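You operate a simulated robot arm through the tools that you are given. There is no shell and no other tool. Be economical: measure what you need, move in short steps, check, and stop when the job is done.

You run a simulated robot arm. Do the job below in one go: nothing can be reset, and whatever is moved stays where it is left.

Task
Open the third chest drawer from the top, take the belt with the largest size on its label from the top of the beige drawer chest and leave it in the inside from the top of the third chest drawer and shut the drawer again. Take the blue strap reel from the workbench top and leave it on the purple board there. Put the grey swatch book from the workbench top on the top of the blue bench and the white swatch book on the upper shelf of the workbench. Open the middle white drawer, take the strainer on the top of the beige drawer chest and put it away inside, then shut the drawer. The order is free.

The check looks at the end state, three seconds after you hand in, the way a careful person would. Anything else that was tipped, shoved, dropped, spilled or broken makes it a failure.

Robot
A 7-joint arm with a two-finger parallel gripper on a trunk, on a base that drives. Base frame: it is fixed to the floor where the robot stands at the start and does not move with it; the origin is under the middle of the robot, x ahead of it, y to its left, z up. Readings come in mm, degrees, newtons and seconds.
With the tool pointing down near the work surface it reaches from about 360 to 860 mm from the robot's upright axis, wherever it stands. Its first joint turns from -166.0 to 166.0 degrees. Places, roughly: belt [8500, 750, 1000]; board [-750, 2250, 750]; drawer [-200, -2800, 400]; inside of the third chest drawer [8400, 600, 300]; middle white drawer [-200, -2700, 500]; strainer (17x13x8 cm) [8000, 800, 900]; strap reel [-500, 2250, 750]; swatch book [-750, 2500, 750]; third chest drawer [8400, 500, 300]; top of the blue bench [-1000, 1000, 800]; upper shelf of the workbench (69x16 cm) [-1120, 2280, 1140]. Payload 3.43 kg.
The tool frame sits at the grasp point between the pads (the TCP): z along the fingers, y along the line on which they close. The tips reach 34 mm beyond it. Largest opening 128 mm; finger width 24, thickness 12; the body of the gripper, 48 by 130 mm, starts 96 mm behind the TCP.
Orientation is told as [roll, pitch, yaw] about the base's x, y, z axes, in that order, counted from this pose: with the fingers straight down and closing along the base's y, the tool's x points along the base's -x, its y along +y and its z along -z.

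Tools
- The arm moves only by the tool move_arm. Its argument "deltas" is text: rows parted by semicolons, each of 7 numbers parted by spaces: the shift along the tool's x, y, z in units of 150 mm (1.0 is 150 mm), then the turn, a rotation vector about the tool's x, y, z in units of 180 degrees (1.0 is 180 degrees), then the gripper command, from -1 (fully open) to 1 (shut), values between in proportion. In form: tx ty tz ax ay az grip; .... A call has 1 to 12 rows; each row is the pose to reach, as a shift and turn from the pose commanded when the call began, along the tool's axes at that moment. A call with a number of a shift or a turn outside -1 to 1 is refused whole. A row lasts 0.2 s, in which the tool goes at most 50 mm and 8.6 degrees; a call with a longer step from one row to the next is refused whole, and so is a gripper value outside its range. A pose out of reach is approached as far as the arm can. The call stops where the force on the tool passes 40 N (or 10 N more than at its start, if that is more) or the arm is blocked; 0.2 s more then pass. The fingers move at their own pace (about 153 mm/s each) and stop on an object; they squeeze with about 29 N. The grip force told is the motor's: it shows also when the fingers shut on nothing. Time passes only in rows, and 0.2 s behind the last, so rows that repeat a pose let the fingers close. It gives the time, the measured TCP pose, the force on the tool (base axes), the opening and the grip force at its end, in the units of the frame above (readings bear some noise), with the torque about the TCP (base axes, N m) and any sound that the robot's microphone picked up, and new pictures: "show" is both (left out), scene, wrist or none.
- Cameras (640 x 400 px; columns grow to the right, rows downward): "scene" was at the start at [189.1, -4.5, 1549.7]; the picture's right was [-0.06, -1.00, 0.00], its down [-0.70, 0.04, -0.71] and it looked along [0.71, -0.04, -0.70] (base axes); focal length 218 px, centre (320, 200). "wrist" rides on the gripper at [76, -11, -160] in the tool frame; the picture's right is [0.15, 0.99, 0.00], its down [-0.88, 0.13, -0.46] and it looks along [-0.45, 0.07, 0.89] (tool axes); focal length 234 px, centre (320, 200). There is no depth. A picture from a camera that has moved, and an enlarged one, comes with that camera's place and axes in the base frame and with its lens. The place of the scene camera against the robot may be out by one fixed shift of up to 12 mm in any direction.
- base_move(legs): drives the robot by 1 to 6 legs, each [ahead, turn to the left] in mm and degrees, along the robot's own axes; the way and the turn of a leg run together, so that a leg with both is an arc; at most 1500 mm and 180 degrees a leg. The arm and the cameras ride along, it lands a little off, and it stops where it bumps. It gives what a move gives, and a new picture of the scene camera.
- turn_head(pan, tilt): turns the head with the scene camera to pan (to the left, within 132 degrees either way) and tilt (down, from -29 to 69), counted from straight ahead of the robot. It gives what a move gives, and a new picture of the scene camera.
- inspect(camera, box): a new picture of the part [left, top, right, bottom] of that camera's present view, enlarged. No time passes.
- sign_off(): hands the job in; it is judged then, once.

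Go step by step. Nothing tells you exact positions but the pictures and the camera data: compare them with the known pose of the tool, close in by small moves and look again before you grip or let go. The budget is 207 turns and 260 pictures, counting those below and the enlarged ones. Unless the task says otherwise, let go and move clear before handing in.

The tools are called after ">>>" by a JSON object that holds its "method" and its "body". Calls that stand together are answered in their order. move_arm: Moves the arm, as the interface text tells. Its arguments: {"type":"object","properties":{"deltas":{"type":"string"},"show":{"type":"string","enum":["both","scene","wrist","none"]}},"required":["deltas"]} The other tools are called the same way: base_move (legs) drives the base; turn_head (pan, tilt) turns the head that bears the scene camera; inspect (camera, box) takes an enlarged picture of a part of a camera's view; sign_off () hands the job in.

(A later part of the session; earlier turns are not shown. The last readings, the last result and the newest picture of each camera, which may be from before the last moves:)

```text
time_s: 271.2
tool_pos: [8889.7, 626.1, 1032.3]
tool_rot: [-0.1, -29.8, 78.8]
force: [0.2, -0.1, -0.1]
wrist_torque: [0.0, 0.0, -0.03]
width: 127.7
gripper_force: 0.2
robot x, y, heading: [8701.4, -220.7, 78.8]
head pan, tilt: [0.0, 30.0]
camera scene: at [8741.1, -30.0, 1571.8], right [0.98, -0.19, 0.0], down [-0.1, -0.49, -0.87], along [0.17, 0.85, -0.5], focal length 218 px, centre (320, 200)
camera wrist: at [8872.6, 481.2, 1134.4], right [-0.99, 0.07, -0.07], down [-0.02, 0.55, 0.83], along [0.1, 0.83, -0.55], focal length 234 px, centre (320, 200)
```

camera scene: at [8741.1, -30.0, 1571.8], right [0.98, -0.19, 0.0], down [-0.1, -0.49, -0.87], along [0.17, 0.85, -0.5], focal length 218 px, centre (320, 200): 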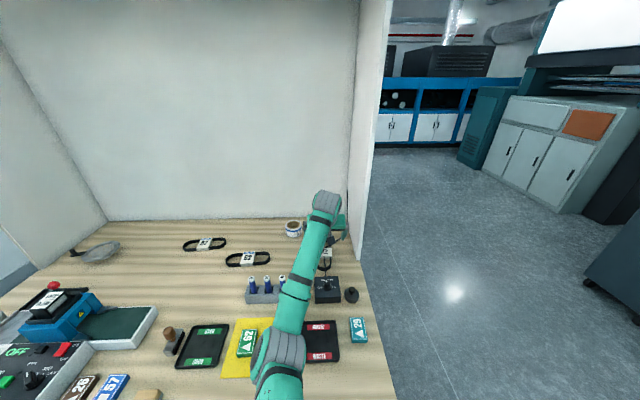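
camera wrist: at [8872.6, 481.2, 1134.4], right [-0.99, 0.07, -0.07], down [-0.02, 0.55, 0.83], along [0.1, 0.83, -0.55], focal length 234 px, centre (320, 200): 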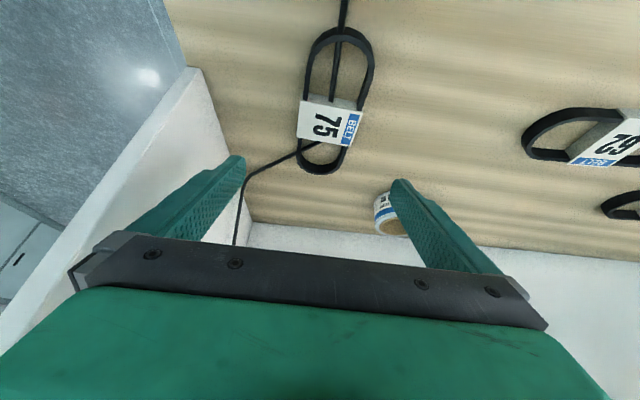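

Aligned with the belt's sleeve. Descending most of the way.

>>> {"method": "move_arm", "body": {"deltas": "0.05 0.02 0.2 0 0 0 -0.6;0.11 0.037 0.38 0 0 0 -0.6;0.165 0.037 0.52 0 0 0 -0.6;0.165 0.037 0.52 0 0 0 -0.6", "show": "wrist"}}

```text
time_s: 272.2
tool_pos: [8888.8, 644.2, 952.7]
tool_rot: [0.0, -29.8, 78.8]
force: [-0.2, 0.4, 0.0]
wrist_torque: [0.02, -0.02, -0.02]
width: 102.5
gripper_force: 0.1
robot x, y, heading: [8698.1, -222.0, 78.9]
head pan, tilt: [0.0, 30.0]
camera wrist: at [8871.2, 499.2, 1054.7], right [-0.99, 0.07, -0.07], down [-0.02, 0.55, 0.83], along [0.1, 0.83, -0.55], focal length 234 px, centre (320, 200)
```

wrist: 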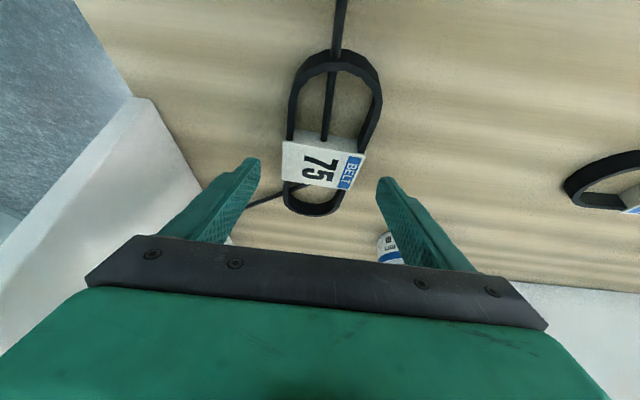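

>>> {"method": "move_arm", "body": {"deltas": "0.05 0 0.09 0 0 0 -0.6;0.09 0 0.16 0 0 0 -0.6;0.12 0 0.21 0 0 0 -0.6;0.12 0 0.21 0 0 0 1;0.12 0 0.21 0 0 0 1;0.12 0 0.21 0 0 0 1;0.12 0 0.21 0 0 0 1;0.12 0 0.21 0 0 0 1", "show": "wrist"}}

```text
time_s: 272.8
tool_pos: [8888.5, 646.2, 935.5]
tool_rot: [0.0, -30.4, 78.8]
force: [-0.2, -3.0, 7.2]
wrist_torque: [-0.07, 0.03, -0.01]
width: 102.3
gripper_force: 0.1
robot x, y, heading: [8699.7, -223.1, 78.7]
head pan, tilt: [0.0, 30.0]
stopped in row 3: the force on the tool passed its limit at 52 N (the readings are from after the stop); the commanded pose is now the measured one
camera wrist: at [8871.2, 500.2, 1035.5], right [-0.99, 0.07, -0.07], down [-0.02, 0.55, 0.84], along [0.1, 0.84, -0.54], focal length 234 px, centre (320, 200)
```

wrist: 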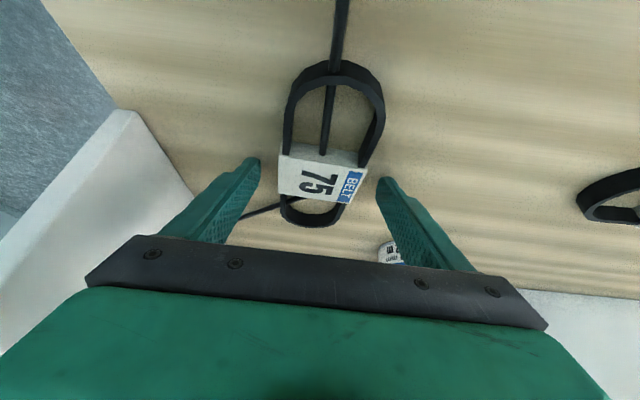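

Tips touched the top at z≈900. Raising 2 mm and closing on the sleeve.

>>> {"method": "move_arm", "body": {"deltas": "-0.007 0 -0.012 0 0 0 -0.6;-0.007 0 -0.012 0 0 0 0.2;-0.007 0 -0.012 0 0 0 1;-0.007 0 -0.012 0 0 0 1;-0.007 0 -0.012 0 0 0 1;-0.007 0 -0.012 0 0 0 1", "show": "wrist"}}

```text
time_s: 274.2
tool_pos: [8888.2, 645.8, 935.3]
tool_rot: [0.1, -30.1, 78.8]
force: [0.1, -0.2, 1.3]
wrist_torque: [-0.02, -0.01, -0.02]
width: 67.4
gripper_force: 28.7
robot x, y, heading: [8696.8, -225.1, 78.7]
head pan, tilt: [0.0, 30.0]
camera wrist: at [8870.9, 500.5, 1036.2], right [-0.99, 0.07, -0.07], down [-0.02, 0.55, 0.84], along [0.1, 0.83, -0.54], focal length 234 px, centre (320, 200)
```

wrist: 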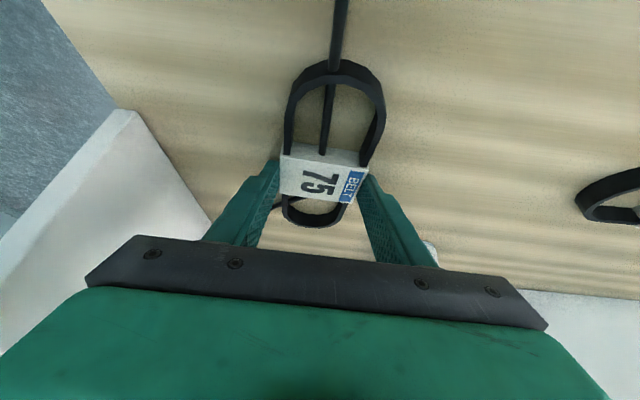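

>>> {"method": "move_arm", "body": {"deltas": "-0.01 0 -0.017 0 0 0 1;-0.03 0 -0.052 0 0 0 1;-0.06 0 -0.104 0 0 0 1;-0.1 0 -0.173 0 0 0 1;-0.15 0 -0.26 0 0 0 1;-0.2 0 -0.346 0 0 0 1", "show": "wrist"}}

```text
time_s: 275.6
tool_pos: [8887.0, 646.5, 996.1]
tool_rot: [0.0, -30.2, 78.8]
force: [0.4, -0.2, -0.6]
wrist_torque: [0.01, -0.05, 0.01]
width: 67.5
gripper_force: 28.9
robot x, y, heading: [8699.8, -223.3, 78.5]
head pan, tilt: [0.0, 30.0]
camera wrist: at [8871.5, 500.9, 1095.9], right [-0.99, 0.07, -0.07], down [-0.02, 0.55, 0.84], along [0.1, 0.83, -0.54], focal length 234 px, centre (320, 200)
```

wrist: 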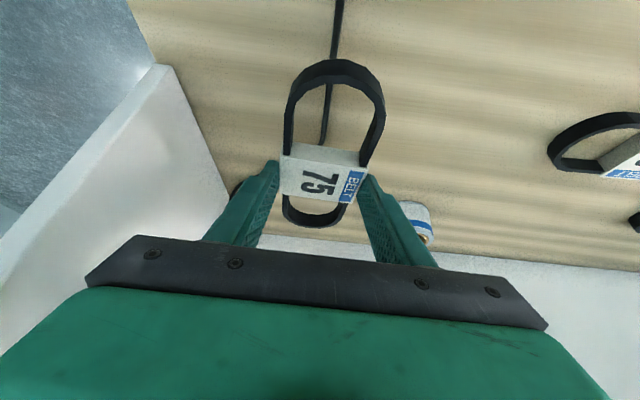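

Belt 75 is free of the cable and held. Raising, retracting, then backing the base to set it temporarily on the front strip of the top (I need a free hand for the drawer).

>>> {"method": "move_arm", "body": {"deltas": "-0.06 0 -0.1 0 0 0 1;-0.15 0 -0.26 0 0 0 1;-0.26 0 -0.45 0 0 0 1;-0.37 0 -0.64 0 0 0 1;-0.45 0 -0.78 0 0 0 1", "show": "none"}}

>>> {"method": "move_arm", "body": {"deltas": "0.12 0 -0.07 0 0 0 1;0.3 0 -0.17 0 0 0 1;0.5 0 -0.29 0 0 0 1;0.7 0 -0.4 0 0 0 1;0.86 0 -0.5 0 0 0 1", "show": "none"}}

>>> {"method": "base_move", "body": {"legs": [[-260, 0]]}}

>>> {"method": "move_arm", "body": {"deltas": "0 0 0 0 0.042 0 1;0 0 0 0 0.084 0 1;0 0 0 0 0.126 0 1;0 0 0 0 0.1675 0 1", "show": "both"}}

```text
time_s: 276.8
tool_pos: [8889.2, 644.7, 1131.2]
tool_rot: [-0.1, -30.3, 78.8]
force: [0.0, 0.0, -0.5]
wrist_torque: [-0.02, 0.0, 0.0]
width: 67.5
gripper_force: 28.5
robot x, y, heading: [8699.5, -222.7, 78.8]
head pan, tilt: [0.0, 30.0]
```

```text
time_s: 278.0
tool_pos: [8860.8, 496.3, 1127.6]
tool_rot: [-0.1, -30.1, 78.8]
force: [-0.6, 0.5, -1.4]
wrist_torque: [0.02, 0.04, 0.01]
width: 67.0
gripper_force: 29.1
robot x, y, heading: [8702.2, -225.4, 79.0]
head pan, tilt: [0.0, 30.0]
```

```text
time_s: 279.9
tool_pos: [8810.7, 238.1, 1129.5]
tool_rot: [0.1, -30.2, 78.6]
force: [0.8, -0.6, -1.3]
wrist_torque: [0.02, 0.02, 0.0]
width: 67.1
gripper_force: 28.9
robot x, y, heading: [8649.6, -480.2, 78.4]
head pan, tilt: [0.0, 30.0]
camera scene: at [8690.3, -288.8, 1571.8], right [0.98, -0.2, 0.0], down [-0.1, -0.49, -0.87], along [0.17, 0.85, -0.5], focal length 218 px, centre (320, 200)
```

scene: 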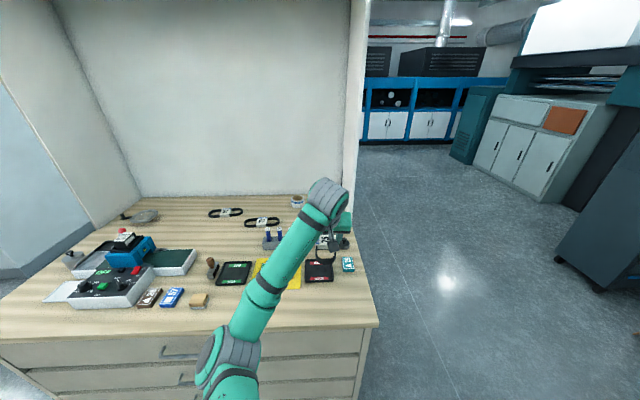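

```text
time_s: 280.9
tool_pos: [8811.5, 238.9, 1129.4]
tool_rot: [0.0, 0.2, 78.7]
force: [-0.2, 0.6, 0.0]
wrist_torque: [0.01, 0.02, 0.01]
width: 67.2
gripper_force: 29.4
robot x, y, heading: [8649.9, -478.4, 78.7]
head pan, tilt: [0.0, 30.0]
camera scene: at [8690.2, -288.8, 1571.8], right [0.98, -0.2, 0.0], down [-0.1, -0.49, -0.87], along [0.17, 0.85, -0.5], focal length 218 px, centre (320, 200)
camera wrist: at [8807.3, 161.7, 1289.2], right [-1.0, 0.05, 0.0], down [0.04, 0.89, 0.45], along [0.02, 0.45, -0.89], focal length 234 px, centre (320, 200)
```

scene: 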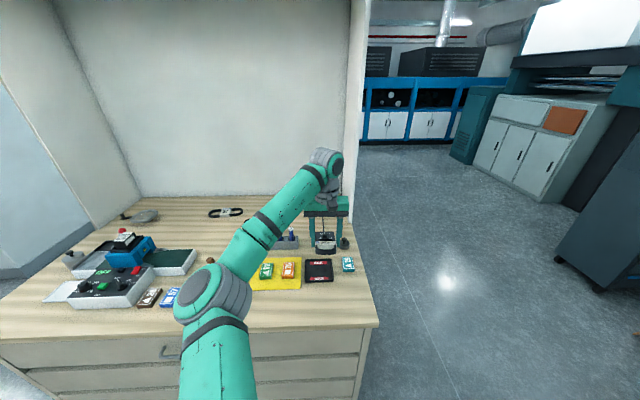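
wrist: 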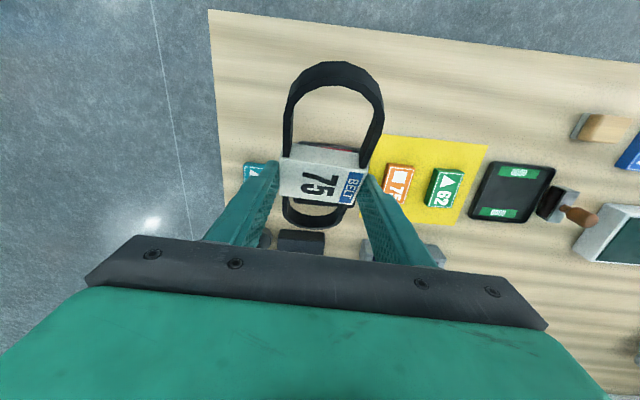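

Belt must go down with the tool tilted as when gripped; the front strip is narrow so I'll yaw the tool 90° right to lay the belt lengthwise along the edge.

>>> {"method": "move_arm", "body": {"deltas": "0 0 0 0 0 0.0455 1;0 0 0 0 0 0.091 1;0 0 0 0 0 0.1365 1;0 0 0 0 0 0.182 1;0 0 0 0 0 0.2275 1;0 0 0 0 0 0.273 1;0 0 0 0 0 0.3185 1;0 0 0 0 0 0.364 1;0 0 0 0 0 0.4095 1;0 0 0 0 0 0.455 1;0 0 0 0 0 0.5 1", "show": "none"}}

>>> {"method": "move_arm", "body": {"deltas": "0 0 0 0 -0.042 0 1;0 0 0 0 -0.084 0 1;0 0 0 0 -0.126 0 1;0 0 0 0 -0.1675 0 1", "show": "both"}}

```text
time_s: 283.3
tool_pos: [8811.7, 239.2, 1129.0]
tool_rot: [0.0, -0.1, -11.6]
force: [-0.1, 0.3, 0.0]
wrist_torque: [-0.03, -0.03, -0.04]
width: 67.0
gripper_force: 29.0
robot x, y, heading: [8647.7, -480.7, 78.7]
head pan, tilt: [0.0, 30.0]
```

```text
time_s: 284.3
tool_pos: [8811.9, 238.4, 1128.1]
tool_rot: [0.2, -30.1, -11.4]
force: [0.2, -0.9, -1.5]
wrist_torque: [0.0, 0.02, 0.01]
width: 67.1
gripper_force: 28.7
robot x, y, heading: [8647.0, -481.3, 78.8]
head pan, tilt: [0.0, 30.0]
camera scene: at [8690.4, -288.9, 1571.8], right [0.98, -0.2, 0.0], down [-0.1, -0.49, -0.87], along [0.17, 0.85, -0.5], focal length 218 px, centre (320, 200)
camera wrist: at [8666.0, 255.5, 1229.5], right [0.07, 0.99, -0.07], down [0.55, 0.02, 0.84], along [0.83, -0.1, -0.54], focal length 234 px, centre (320, 200)
```

scene: 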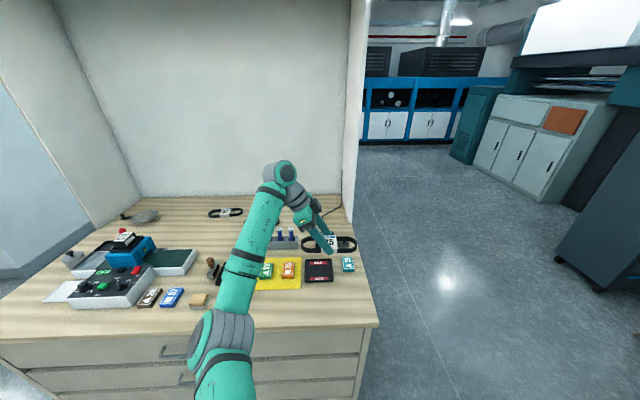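
wrist: 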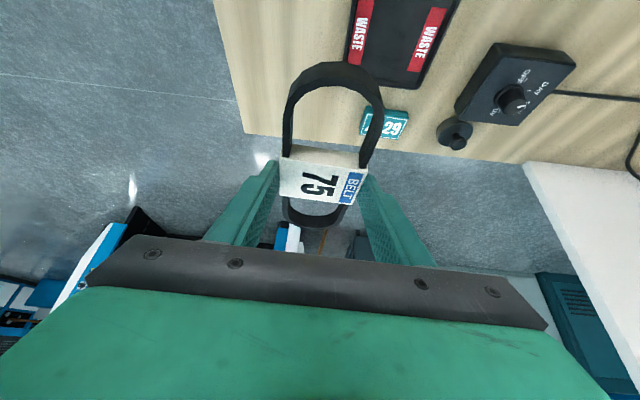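

Lowering to the front strip, centre target ≈(8797,168).

>>> {"method": "move_arm", "body": {"deltas": "0.05 -0.08 0.06 0 0 0 1;0.15 -0.2 0.19 0 0 0 1;0.27 -0.32 0.35 0 0 0 1;0.38 -0.42 0.5 0 0 0 1;0.48 -0.479 0.64 0 0 0 1;0.565 -0.479 0.752 0 0 0 1", "show": "both"}}

```text
time_s: 285.7
tool_pos: [8780.7, 172.2, 988.7]
tool_rot: [0.1, -30.2, -11.4]
force: [0.1, 0.2, -1.0]
wrist_torque: [0.01, 0.03, 0.01]
width: 67.0
gripper_force: 29.4
robot x, y, heading: [8648.2, -481.5, 78.9]
head pan, tilt: [0.0, 30.0]
camera scene: at [8690.3, -288.8, 1571.8], right [0.98, -0.2, 0.0], down [-0.1, -0.49, -0.87], along [0.17, 0.85, -0.5], focal length 218 px, centre (320, 200)
camera wrist: at [8636.5, 189.6, 1089.0], right [0.07, 0.99, -0.07], down [0.55, 0.02, 0.84], along [0.83, -0.1, -0.54], focal length 234 px, centre (320, 200)
```

scene: 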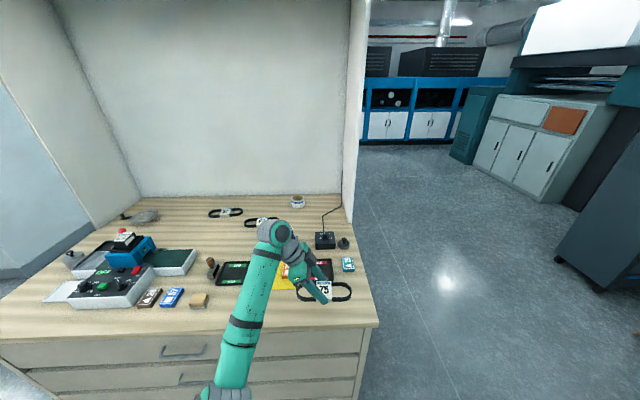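
wrist: 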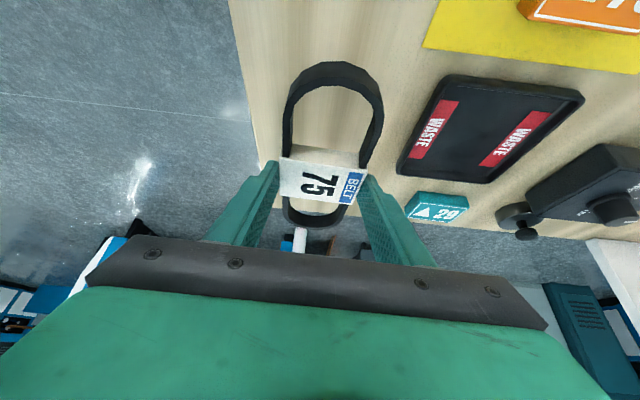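

>>> {"method": "move_arm", "body": {"deltas": "0.05 0 0.087 0 0 0 1;0.1 0 0.173 0 0 0 1;0.14 0 0.24 0 0 0 1;0.16 0 0.277 0 0 0 1;0.17 0 0.294 0 0 0 1", "show": "both"}}

```text
time_s: 286.9
tool_pos: [8780.9, 170.3, 937.8]
tool_rot: [0.0, -30.2, -11.3]
force: [-0.2, -1.1, -0.5]
wrist_torque: [0.0, 0.03, 0.0]
width: 67.1
gripper_force: 29.2
robot x, y, heading: [8651.2, -484.2, 78.8]
head pan, tilt: [0.0, 30.0]
camera scene: at [8690.3, -288.8, 1571.8], right [0.98, -0.2, 0.0], down [-0.1, -0.49, -0.87], along [0.17, 0.85, -0.5], focal length 218 px, centre (320, 200)
camera wrist: at [8636.1, 188.5, 1038.4], right [0.07, 0.99, -0.07], down [0.55, 0.02, 0.84], along [0.83, -0.1, -0.54], focal length 234 px, centre (320, 200)
```

scene: 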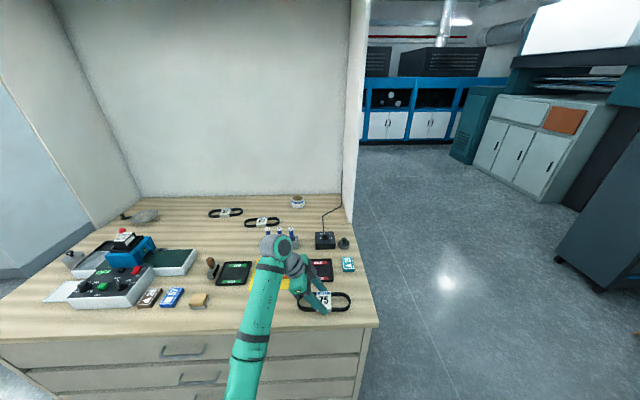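
wrist: 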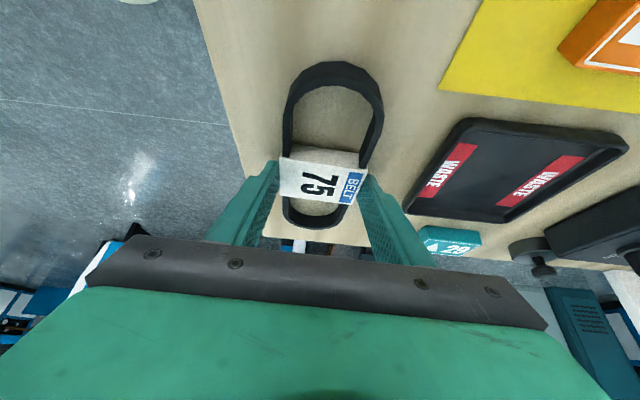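

>>> {"method": "move_arm", "body": {"deltas": "0.005 0 0.009 0 0 0 1;0.01 0 0.017 0 0 0 1;0.01 0 0.017 0 0 0 1", "show": "none"}}

```text
time_s: 287.7
tool_pos: [8781.2, 170.5, 935.9]
tool_rot: [0.1, -30.2, -11.4]
force: [-0.4, -1.2, 6.5]
wrist_torque: [-0.34, 0.06, 0.01]
width: 67.3
gripper_force: 29.3
robot x, y, heading: [8647.1, -482.2, 78.6]
head pan, tilt: [0.0, 30.0]
```

>>> {"method": "move_arm", "body": {"deltas": "0 0 0 0 0 0 0.3;0 0 0 0 0 0 -0.25;0 0 0 0 0 0 -0.25;-0.08 0 -0.14 0 0 0 -0.25;-0.2 0 -0.35 0 0 0 -0.25;-0.35 0 -0.6 0 0 0 -0.25;-0.5 0 -0.866 0 0 0 -0.25", "show": "both"}}

```text
time_s: 289.3
tool_pos: [8781.6, 171.2, 1083.8]
tool_rot: [0.1, -30.3, -11.3]
force: [0.4, 0.1, -0.2]
wrist_torque: [-0.01, 0.01, 0.0]
width: 79.9
gripper_force: 0.0
robot x, y, heading: [8650.1, -481.0, 78.7]
head pan, tilt: [0.0, 30.0]
camera scene: at [8690.3, -288.7, 1571.8], right [0.98, -0.2, 0.0], down [-0.1, -0.49, -0.87], along [0.17, 0.85, -0.5], focal length 218 px, centre (320, 200)
camera wrist: at [8636.8, 188.8, 1185.0], right [0.07, 0.99, -0.07], down [0.55, 0.02, 0.84], along [0.83, -0.1, -0.54], focal length 234 px, centre (320, 200)
```

scene: 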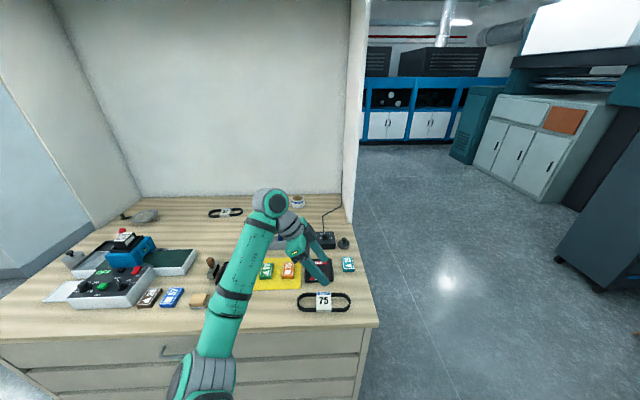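
wrist: 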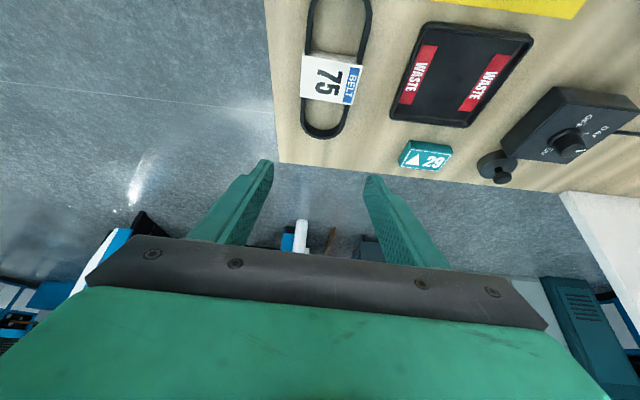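

Belt rests on the front strip. Backing off, reorienting the tool to horizontal (fingers closing vertically), and moving to the drawer's handle line.

>>> {"method": "base_move", "body": {"legs": [[-450, 0]]}}

>>> {"method": "move_arm", "body": {"deltas": "0 0 0 0 0.042 0 -1;0 0 0 0 0.084 0 -1;0 0 0 0 0.126 0 -1;0 0 0 0 0.168 0 -1", "show": "none"}}

>>> {"method": "move_arm", "body": {"deltas": "0 0 0 -0.0455 0 0 -1;0 0 0 -0.091 0 0 -1;0 0 0 -0.1365 0 0 -1;0 0 0 -0.182 0 0 -1;0 0 0 -0.2275 0 0 -1;0 0 0 -0.273 0 0 -1;0 0 0 -0.3185 0 0 -1;0 0 0 -0.364 0 0 -1;0 0 0 -0.4095 0 0 -1;0 0 0 -0.455 0 0 -1;0 0 0 -0.5 0 0 -1", "show": "scene"}}

```text
time_s: 292.0
tool_pos: [8692.2, -265.9, 1084.5]
tool_rot: [0.1, -30.2, -11.2]
force: [0.5, 0.4, 0.6]
wrist_torque: [0.02, -0.01, 0.0]
width: 80.0
gripper_force: 0.0
robot x, y, heading: [8561.5, -920.2, 79.0]
head pan, tilt: [0.0, 30.0]
camera scene: at [8602.8, -727.1, 1571.8], right [0.98, -0.19, 0.0], down [-0.1, -0.49, -0.87], along [0.17, 0.85, -0.5], focal length 218 px, centre (320, 200)
```

scene: 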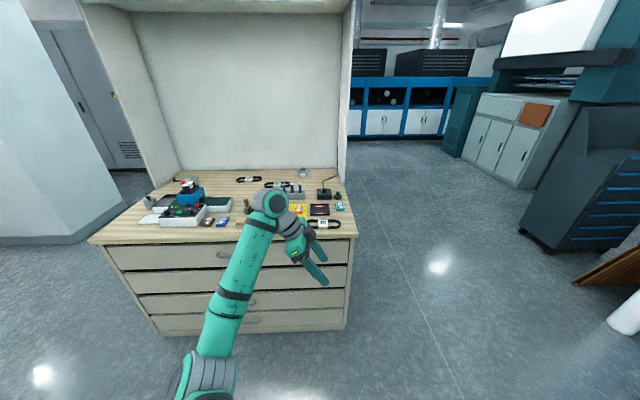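

```text
time_s: 293.0
tool_pos: [8692.8, -266.2, 1083.4]
tool_rot: [0.0, 0.1, -11.1]
force: [-0.9, 0.2, 0.6]
wrist_torque: [-0.01, -0.04, 0.0]
width: 128.2
gripper_force: 0.0
robot x, y, heading: [8560.2, -920.4, 78.8]
head pan, tilt: [0.0, 30.0]
```

```text
time_s: 295.4
tool_pos: [8692.1, -266.1, 1084.8]
tool_rot: [90.2, 0.1, -11.0]
force: [-0.4, -0.4, 0.2]
wrist_torque: [0.01, 0.02, 0.0]
width: 128.2
gripper_force: 0.0
robot x, y, heading: [8563.9, -917.9, 79.0]
head pan, tilt: [0.0, 30.0]
camera scene: at [8602.7, -727.1, 1571.8], right [0.98, -0.19, 0.0], down [-0.1, -0.49, -0.87], along [0.17, 0.85, -0.5], focal length 218 px, centre (320, 200)
```

scene: 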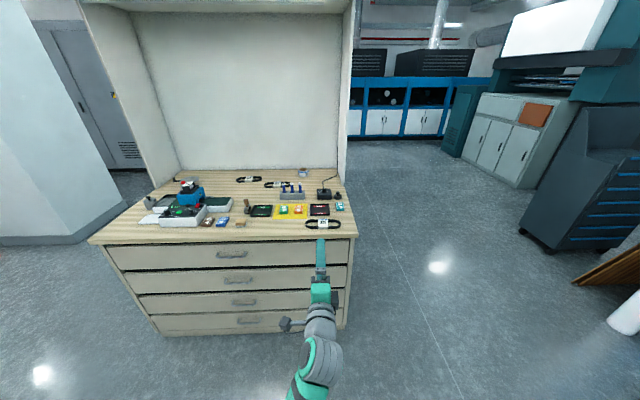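

Tool is horizontal, view is clear. Zooming on the handles.

>>> {"method": "inspect", "body": {"camera": "scene", "box": [180, 235, 308, 335]}}

```text
4.00 times, centred on (244, 285) of scene
camera zoom: at [8602.7, -727.1, 1571.8], right [0.98, -0.19, 0.0], down [-0.1, -0.49, -0.87], along [0.17, 0.85, -0.5], focal length 872 px, centre (624, -140)
```

zoom: 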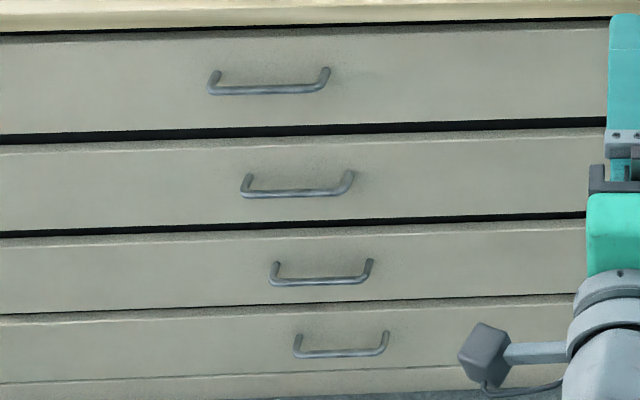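

Third handle bar centre ≈(8310,167,362). Shifting the base left ~456 mm to line up.

>>> {"method": "base_move", "body": {"legs": [[0, 90.3], [456, 0], [0, -90]]}}

>>> {"method": "move_arm", "body": {"deltas": "0 -0.33 0 0 0 0 -1;0 -0.66 0 0 0 0 -1;0 -0.99 0 0 0 0 -1", "show": "none"}}

>>> {"method": "move_arm", "body": {"deltas": "0 -0.33 0 0 0 0 -1;0 -0.66 0 0 0 0 -1;0 -0.99 0 0 0 0 -1", "show": "none"}}

>>> {"method": "move_arm", "body": {"deltas": "0 -0.33 0 0 0 0 -1;0 -0.66 0 0 0 0 -1;0 -0.99 0 0 0 0 -1", "show": "none"}}

>>> {"method": "move_arm", "body": {"deltas": "0 -0.33 0 0 0 0 -1;0 -0.66 0 0 0 0 -1;0 -0.99 0 0 0 0 -1", "show": "none"}}

>>> {"method": "move_arm", "body": {"deltas": "0 -0.33 0 0 0 0 -1;0 -0.66 0 0 0 0 -1;0 -0.85 0 0 0 0 -1", "show": "both"}}

```text
time_s: 306.7
tool_pos: [8242.4, -178.9, 1084.5]
tool_rot: [90.0, 0.1, -10.3]
force: [0.4, -0.2, -0.3]
wrist_torque: [-0.02, -0.04, 0.01]
width: 128.0
gripper_force: 0.0
robot x, y, heading: [8115.7, -833.9, 79.8]
head pan, tilt: [0.0, 30.0]
camera scene: at [8159.3, -640.6, 1571.8], right [0.98, -0.18, 0.0], down [-0.09, -0.49, -0.87], along [0.16, 0.85, -0.5], focal length 218 px, centre (320, 200)
```

scene: 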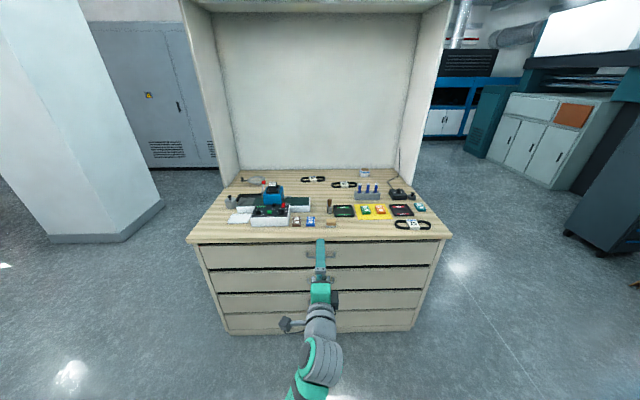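

```text
time_s: 307.5
tool_pos: [8245.7, -178.7, 936.2]
tool_rot: [90.0, 0.0, -10.4]
force: [0.3, 0.6, 0.2]
wrist_torque: [0.03, -0.03, 0.01]
width: 127.9
gripper_force: 0.1
robot x, y, heading: [8120.2, -833.2, 79.9]
head pan, tilt: [0.0, 30.0]
```

```text
time_s: 308.3
tool_pos: [8243.7, -178.0, 788.1]
tool_rot: [90.0, 0.2, -10.4]
force: [-0.3, 0.4, -0.8]
wrist_torque: [0.03, -0.01, 0.0]
width: 127.8
gripper_force: 0.1
robot x, y, heading: [8120.0, -833.0, 79.6]
head pan, tilt: [0.0, 30.0]
```

```text
time_s: 309.1
tool_pos: [8241.1, -178.1, 640.1]
tool_rot: [90.1, 0.2, -10.3]
force: [-0.4, 1.0, -0.7]
wrist_torque: [0.0, -0.02, -0.03]
width: 128.3
gripper_force: 0.0
robot x, y, heading: [8122.0, -827.1, 79.5]
head pan, tilt: [0.0, 30.0]
```

```text
time_s: 310.1
tool_pos: [8180.7, -172.0, 495.1]
tool_rot: [90.2, -0.4, -4.1]
force: [1.0, -0.3, 1.2]
wrist_torque: [-0.01, -0.02, 0.05]
width: 127.9
gripper_force: 0.1
robot x, y, heading: [8118.8, -830.9, 79.8]
head pan, tilt: [0.0, 30.0]
stopped in row 3: the arm was blocked; the commanded pose is now the measured one
```

```text
time_s: 310.9
tool_pos: [8178.8, -177.0, 493.5]
tool_rot: [90.1, -0.5, -4.3]
force: [0.4, -0.1, 0.1]
wrist_torque: [0.02, -0.05, -0.01]
width: 127.9
gripper_force: 0.0
out of reach, approached as far as the arm can: row 1, 2, 3
robot x, y, heading: [8121.2, -834.0, 79.8]
head pan, tilt: [0.0, 30.0]
camera scene: at [8159.4, -640.6, 1571.8], right [0.98, -0.18, 0.0], down [-0.09, -0.49, -0.87], along [0.16, 0.85, -0.5], focal length 218 px, centre (320, 200)
camera wrist: at [8092.0, -330.3, 483.3], right [-0.15, 0.01, 0.99], down [0.84, -0.52, 0.14], along [0.52, 0.85, 0.07], focal length 234 px, centre (320, 200)
```

scene: 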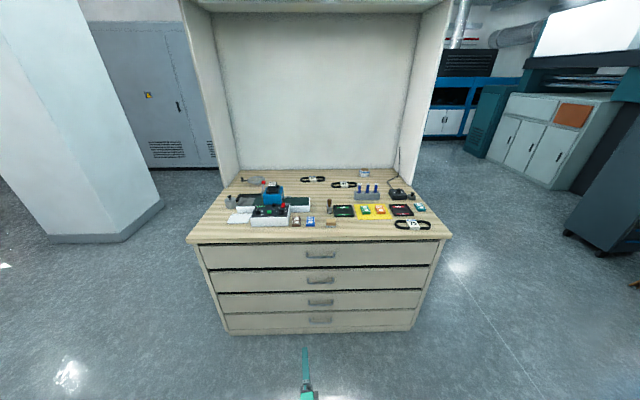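
wrist: 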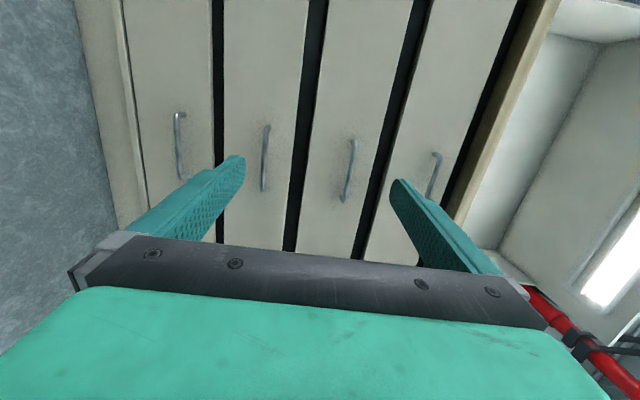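

The arm runs out of range for a fully horizontal tool that low; I'll pitch the tool ~34° downward instead. First up a bit, re-centre and fix yaw.

>>> {"method": "move_arm", "body": {"deltas": "-0.1 0.2 0 0 -0.01 0 -1;-0.22 0.4 0 0 -0.02 0 -1;-0.33 0.6 0 0 -0.034 0 -1;-0.43 0.8 0 0 -0.034 0 -1", "show": "none"}}

>>> {"method": "move_arm", "body": {"deltas": "0 0 0 0.0475 0 0 -1;0 0 0 0.095 0 0 -1;0 0 0 0.1425 0 0 -1;0 0 0 0.19 0 0 -1", "show": "both"}}

```text
time_s: 311.9
tool_pos: [8243.6, -182.1, 618.2]
tool_rot: [90.0, -0.4, -10.5]
force: [0.5, 1.0, 0.1]
wrist_torque: [0.03, 0.0, -0.03]
width: 127.8
gripper_force: 0.2
robot x, y, heading: [8122.7, -834.9, 79.4]
head pan, tilt: [0.0, 30.0]
```

```text
time_s: 312.9
tool_pos: [8246.7, -182.0, 618.8]
tool_rot: [55.9, -0.4, -10.4]
force: [-0.3, -0.5, -0.4]
wrist_torque: [0.0, -0.01, 0.05]
width: 127.8
gripper_force: 0.0
robot x, y, heading: [8123.9, -833.1, 79.6]
head pan, tilt: [0.0, 30.0]
camera scene: at [8159.5, -640.7, 1571.8], right [0.98, -0.18, 0.0], down [-0.09, -0.49, -0.87], along [0.16, 0.85, -0.5], focal length 218 px, centre (320, 200)
camera wrist: at [8145.5, -304.0, 698.8], right [-0.05, 0.57, 0.82], down [0.81, -0.46, 0.37], along [0.59, 0.68, -0.44], focal length 234 px, centre (320, 200)
```

scene: 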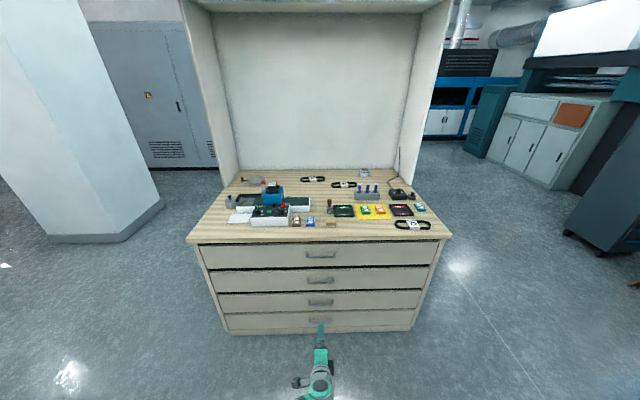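
wrist: 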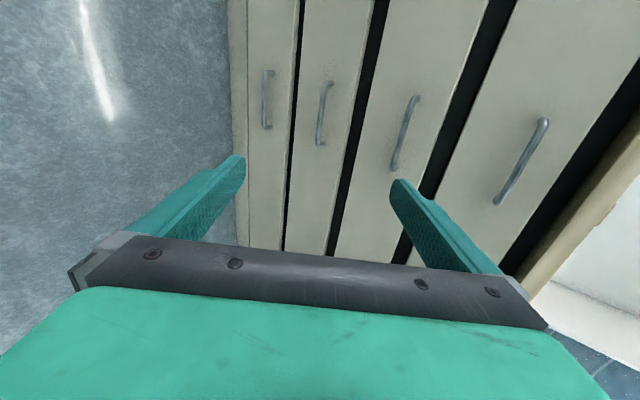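

>>> {"method": "move_arm", "body": {"deltas": "0 -0.27 0.18 0 0 0 -1;0 -0.54 0.36 0 0 0 -1;0 -0.81 0.54 0 0 0 -1", "show": "none"}}

>>> {"method": "move_arm", "body": {"deltas": "0 -0.27 0.18 0 0 0 -1;0 -0.4 0.27 0 0 0 -1", "show": "wrist"}}

```text
time_s: 313.7
tool_pos: [8244.7, -182.1, 471.3]
tool_rot: [56.0, -0.4, -10.4]
force: [-0.5, 0.1, 0.6]
wrist_torque: [0.03, -0.02, 0.02]
width: 127.8
gripper_force: 0.0
robot x, y, heading: [8119.4, -832.6, 79.4]
head pan, tilt: [0.0, 30.0]
```

```text
time_s: 314.3
tool_pos: [8247.7, -182.8, 400.4]
tool_rot: [55.9, -0.3, -10.4]
force: [-0.4, -0.2, -0.8]
wrist_torque: [0.0, -0.01, -0.01]
width: 128.1
gripper_force: 0.0
robot x, y, heading: [8119.1, -833.5, 79.8]
head pan, tilt: [0.0, 30.0]
camera wrist: at [8147.1, -305.6, 480.7], right [-0.05, 0.57, 0.82], down [0.81, -0.46, 0.37], along [0.59, 0.68, -0.44], focal length 234 px, centre (320, 200)
```

wrist: 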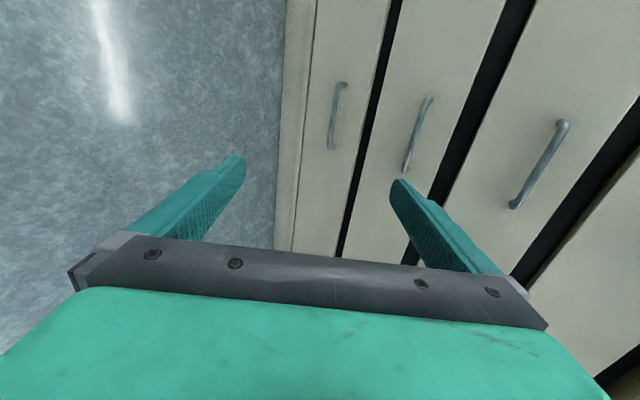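

Third handle refined: (8303,169,386). Driving forward 300 mm with the gripper partly closed, then checking.

>>> {"method": "base_move", "body": {"legs": [[295, 0]]}}

>>> {"method": "move_arm", "body": {"deltas": "0 0 0 0 0 0 0.3;0 0 0 0 0 0 0.3", "show": "wrist"}}

```text
time_s: 316.4
tool_pos: [8305.5, 110.9, 400.4]
tool_rot: [55.9, -0.3, -10.9]
force: [0.0, 0.3, -0.8]
wrist_torque: [-0.03, -0.02, 0.0]
width: 127.9
gripper_force: 0.1
robot x, y, heading: [8175.2, -539.9, 79.3]
head pan, tilt: [0.0, 30.0]
camera scene: at [8216.2, -346.9, 1571.8], right [0.98, -0.19, 0.0], down [-0.09, -0.49, -0.87], along [0.16, 0.85, -0.5], focal length 218 px, centre (320, 200)
```

scene: 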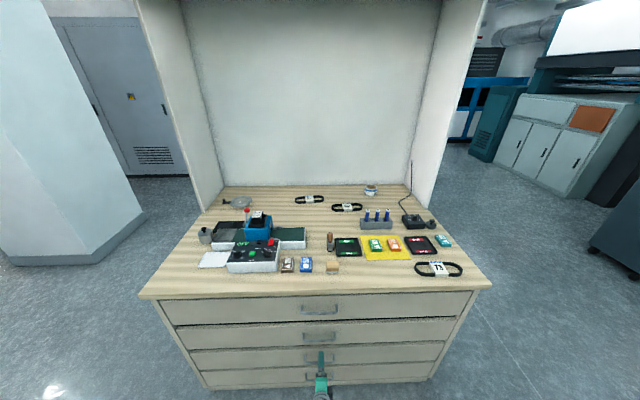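

```text
time_s: 317.0
tool_pos: [8306.1, 110.4, 401.4]
tool_rot: [56.0, -0.4, -10.9]
force: [0.1, -0.9, 0.0]
wrist_torque: [-0.03, -0.01, -0.02]
width: 44.6
gripper_force: 0.0
robot x, y, heading: [8178.6, -538.1, 79.3]
head pan, tilt: [0.0, 30.0]
camera wrist: at [8206.4, -11.5, 481.3], right [-0.05, 0.57, 0.82], down [0.8, -0.46, 0.37], along [0.59, 0.68, -0.44], focal length 234 px, centre (320, 200)
```

wrist: 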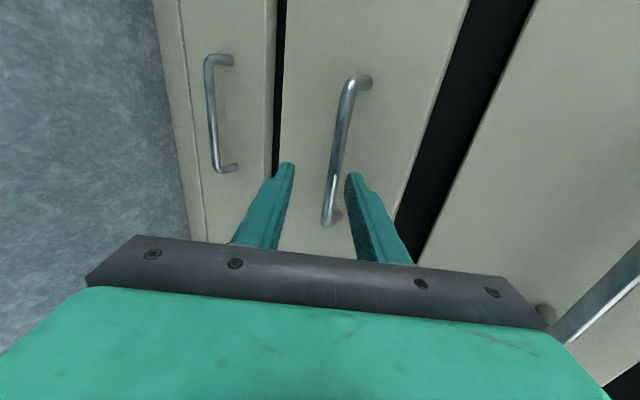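

Bar will enter between the fingers with a 40 mm horizontal advance.

>>> {"method": "move_arm", "body": {"deltas": "0 0.05 0.075 0 0 0 0.3;0 0.1 0.15 0 0 0 0.3;0 0.13 0.19 0 0 0 0.3;0 0.149 0.221 0 0 0 0.3", "show": "wrist"}}

```text
time_s: 317.8
tool_pos: [8313.5, 141.7, 398.9]
tool_rot: [55.9, -0.5, -10.7]
force: [-4.9, -19.9, 18.1]
wrist_torque: [1.08, 0.0, 0.26]
width: 47.1
gripper_force: 1.7
robot x, y, heading: [8173.6, -539.5, 79.0]
head pan, tilt: [0.0, 30.0]
stopped in row 4: the force on the tool passed its limit at 62 N (the readings are from after the stop); the commanded pose is now the measured one
camera wrist: at [8212.8, 19.7, 479.7], right [-0.05, 0.57, 0.82], down [0.81, -0.46, 0.37], along [0.59, 0.68, -0.44], focal length 234 px, centre (320, 200)
```

wrist: 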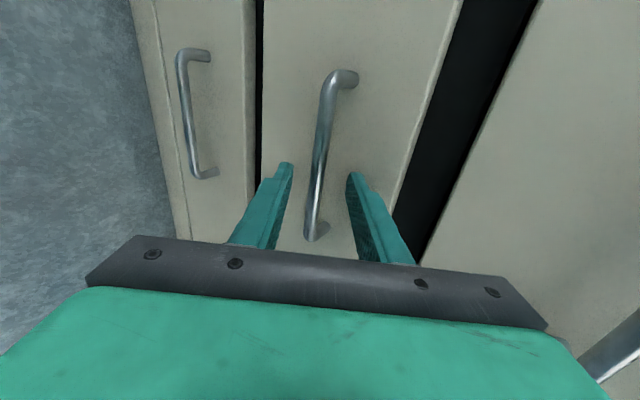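

Fingertip touched the drawer face while the bar is already between the fingers. Easing 2 mm back and closing.

>>> {"method": "move_arm", "body": {"deltas": "0 0 -0.013 0 0 0 0.3;0 0 -0.013 0 0 0 0.7;0 0 -0.013 0 0 0 1;0 0 -0.013 0 0 0 1;0 0 -0.013 0 0 0 1", "show": "wrist"}}

```text
time_s: 319.0
tool_pos: [8312.1, 139.9, 397.6]
tool_rot: [55.7, -0.4, -10.6]
force: [-3.6, -3.7, -28.7]
wrist_torque: [-0.74, -0.75, 0.78]
width: 11.6
gripper_force: 45.1
robot x, y, heading: [8173.8, -538.0, 79.2]
head pan, tilt: [0.0, 30.0]
camera wrist: at [8212.3, 17.4, 479.3], right [-0.05, 0.58, 0.82], down [0.81, -0.46, 0.37], along [0.59, 0.67, -0.44], focal length 234 px, centre (320, 200)
```

wrist: 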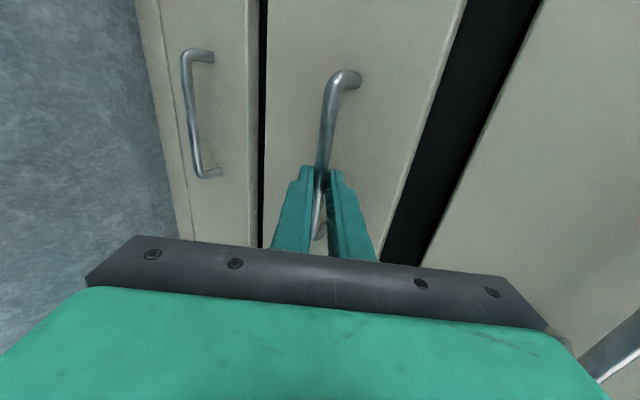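

Bar gripped. Pulling gently 45 mm as a test.

>>> {"method": "move_arm", "body": {"deltas": "0 -0.035 -0.02 0 0 0 1;0 -0.07 -0.08 0 0 0 1;0 -0.11 -0.14 0 0 0 1;0 -0.15 -0.2 0 0 0 1;0 -0.187 -0.25 0 0 0 1", "show": "both"}}

```text
time_s: 320.2
tool_pos: [8306.9, 94.6, 399.0]
tool_rot: [55.8, -0.4, -10.9]
force: [13.1, -2.5, -4.8]
wrist_torque: [-0.27, -1.15, 0.22]
width: 11.9
gripper_force: 44.8
robot x, y, heading: [8177.7, -540.0, 79.3]
head pan, tilt: [0.0, 30.0]
camera scene: at [8216.3, -347.1, 1571.8], right [0.98, -0.19, 0.0], down [-0.09, -0.49, -0.87], along [0.16, 0.85, -0.5], focal length 218 px, centre (320, 200)
camera wrist: at [8204.9, -27.2, 478.5], right [-0.05, 0.57, 0.82], down [0.8, -0.46, 0.37], along [0.59, 0.68, -0.44], focal length 234 px, centre (320, 200)
```

scene: 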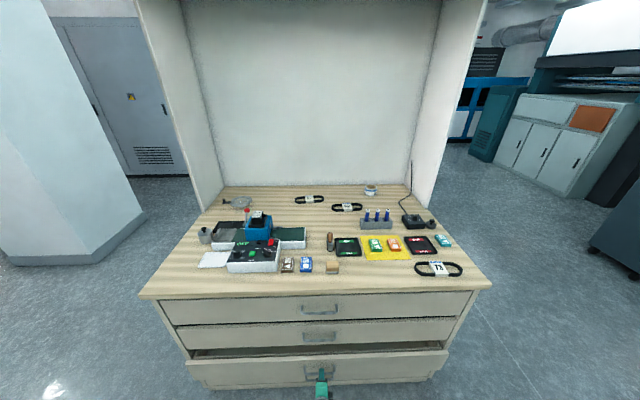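
wrist: 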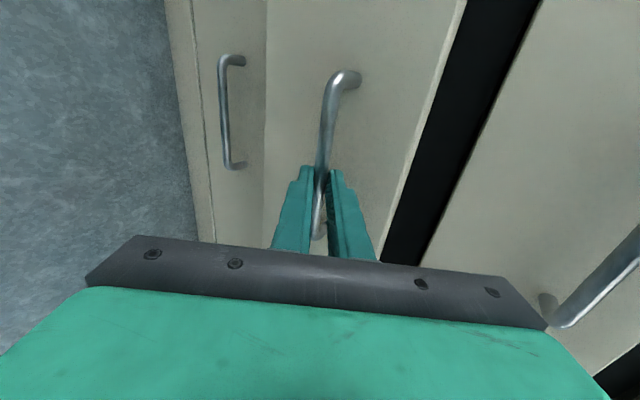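

It opens. Backing the base 205 mm to open further.

>>> {"method": "base_move", "body": {"legs": [[-205, 0]]}}

```text
time_s: 321.7
tool_pos: [8280.8, -63.8, 397.7]
tool_rot: [55.8, -0.7, -11.2]
force: [1.1, 0.5, 0.6]
wrist_torque: [-0.12, -1.07, 0.42]
width: 11.8
gripper_force: 44.5
robot x, y, heading: [8144.4, -698.8, 78.8]
head pan, tilt: [0.0, 30.0]
stopped in leg 1: the force on the tool passed its limit at 40 N (the readings are from after the stop); the commanded pose is now the measured one
camera scene: at [8186.3, -504.6, 1571.8], right [0.98, -0.19, 0.0], down [-0.1, -0.49, -0.87], along [0.17, 0.85, -0.5], focal length 218 px, centre (320, 200)
```

scene: 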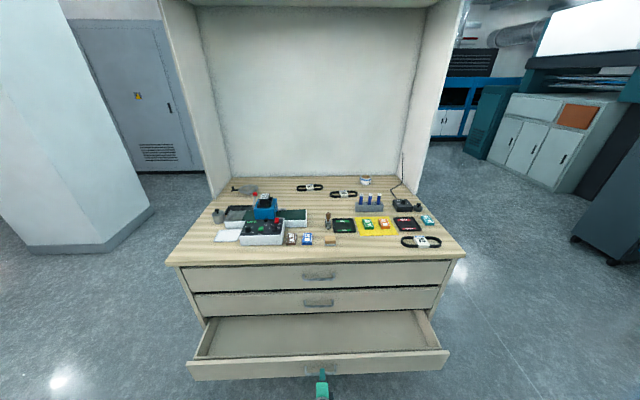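

Opened ~207 mm, enough for the belt. Releasing the bar slightly and backing off.

>>> {"method": "move_arm", "body": {"deltas": "0 0 0 0 0 0 0.8;0 0 0 0 0 0 0.55;0 0 0 0 0 0 0.55;0 -0.01 -0.1 0 0 0 0.55;0 -0.05 -0.3 0 0 0 0.5;0 -0.1 -0.5 0 0 0 0", "show": "wrist"}}

```text
time_s: 323.1
tool_pos: [8272.5, -132.4, 429.9]
tool_rot: [56.0, -0.8, -11.8]
force: [-4.9, 1.5, -0.4]
wrist_torque: [-0.07, -0.29, -0.43]
width: 64.1
gripper_force: 0.0
out of reach, approached as far as the arm can: row 5
robot x, y, heading: [8145.6, -692.7, 78.7]
head pan, tilt: [0.0, 30.0]
camera wrist: at [8169.0, -252.6, 509.4], right [-0.04, 0.57, 0.82], down [0.79, -0.48, 0.38], along [0.61, 0.67, -0.44], focal length 234 px, centre (320, 200)
```

wrist: 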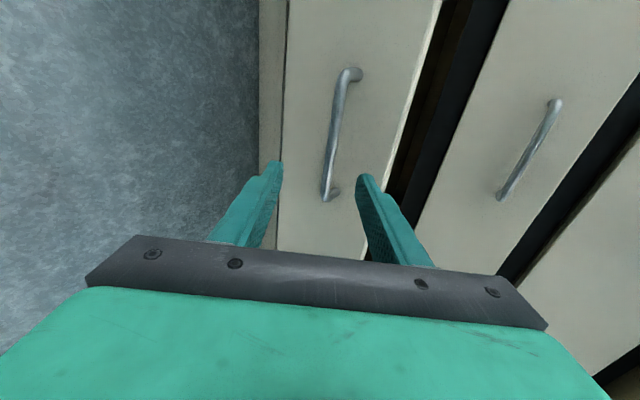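

Released. Raising the arm, turning the tool vertical (fingers closing fore-aft), then moving in front of the belt.

>>> {"method": "move_arm", "body": {"deltas": "0 0.27 -0.18 0 0 0 -1;0 0.54 -0.36 0 0 0 -1;0 0.82 -0.56 0 0 0 -1", "show": "none"}}

>>> {"method": "move_arm", "body": {"deltas": "0 0.27 -0.18 0 0 0 -1;0 0.54 -0.36 0 0 0 -1;0 0.82 -0.56 0 0 0 -1", "show": "none"}}

>>> {"method": "move_arm", "body": {"deltas": "0 0.27 -0.18 0 0 0 -1;0 0.54 -0.36 0 0 0 -1;0 0.82 -0.56 0 0 0 -1", "show": "none"}}

>>> {"method": "move_arm", "body": {"deltas": "0 0.27 -0.18 0 0 0 -1;0 0.54 -0.36 0 0 0 -1;0 0.82 -0.56 0 0 0 -1", "show": "none"}}

>>> {"method": "base_move", "body": {"legs": [[0, -89], [445, 0], [0, 90]]}}

>>> {"method": "move_arm", "body": {"deltas": "0 0 0 0.0475 0 0 -1;0 0 0 0.095 0 0 -1;0 0 0 0.1425 0 0 -1;0 0 0 0.19 0 0 -1;0 0 0 0.2375 0 0 -1;0 0 0 0.285 0 0 -1;0 0 0 0.311 0 0 -1", "show": "both"}}

```text
refused: row 3 steps farther than a row can; nothing moved
```

```text
refused: row 3 steps farther than a row can; nothing moved
```

```text
refused: row 3 steps farther than a row can; nothing moved
```

```text
refused: row 3 steps farther than a row can; nothing moved
```

```text
time_s: 334.5
tool_pos: [8708.2, -219.1, 427.9]
tool_rot: [56.0, -0.6, -11.1]
force: [0.5, 0.0, 0.0]
wrist_torque: [0.03, -0.01, 0.03]
width: 64.3
gripper_force: 0.0
robot x, y, heading: [8593.3, -783.7, 79.4]
head pan, tilt: [0.0, 30.0]
camera scene: at [8630.2, -591.2, 1571.8], right [0.98, -0.19, 0.0], down [-0.09, -0.49, -0.87], along [0.16, 0.85, -0.5], focal length 218 px, centre (320, 200)
```

scene: 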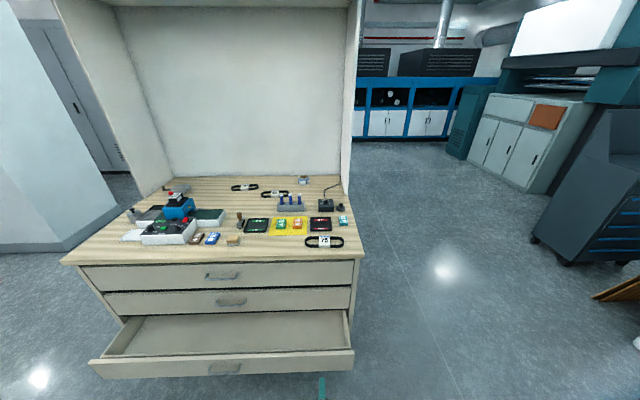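

```text
time_s: 336.1
tool_pos: [8707.7, -220.2, 428.9]
tool_rot: [-0.2, -0.7, -11.2]
force: [0.3, -0.3, -0.5]
wrist_torque: [0.03, 0.0, -0.01]
width: 128.0
gripper_force: 0.1
robot x, y, heading: [8589.7, -783.1, 79.5]
head pan, tilt: [0.0, 30.0]
camera scene: at [8630.1, -591.2, 1571.8], right [0.98, -0.19, 0.0], down [-0.09, -0.49, -0.87], along [0.16, 0.85, -0.5], focal length 218 px, centre (320, 200)
camera wrist: at [8629.5, -215.4, 587.9], right [0.05, 1.0, -0.01], down [0.88, -0.04, 0.47], along [0.46, -0.03, -0.89], focal length 234 px, centre (320, 200)
```

scene: 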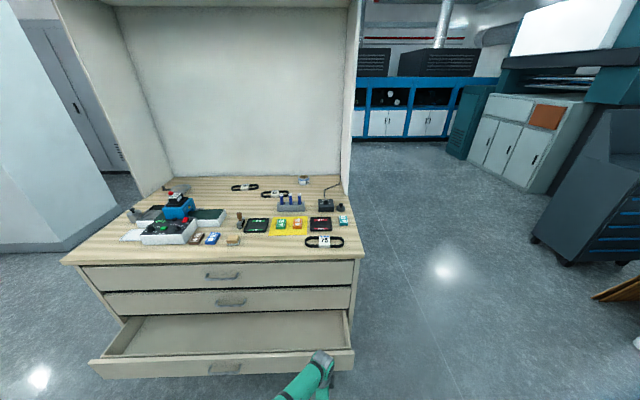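
wrist: 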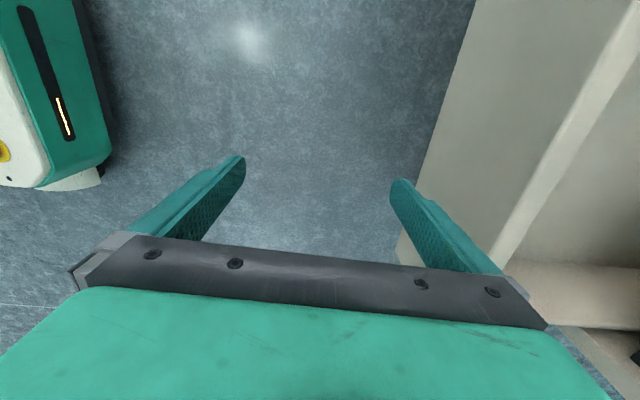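

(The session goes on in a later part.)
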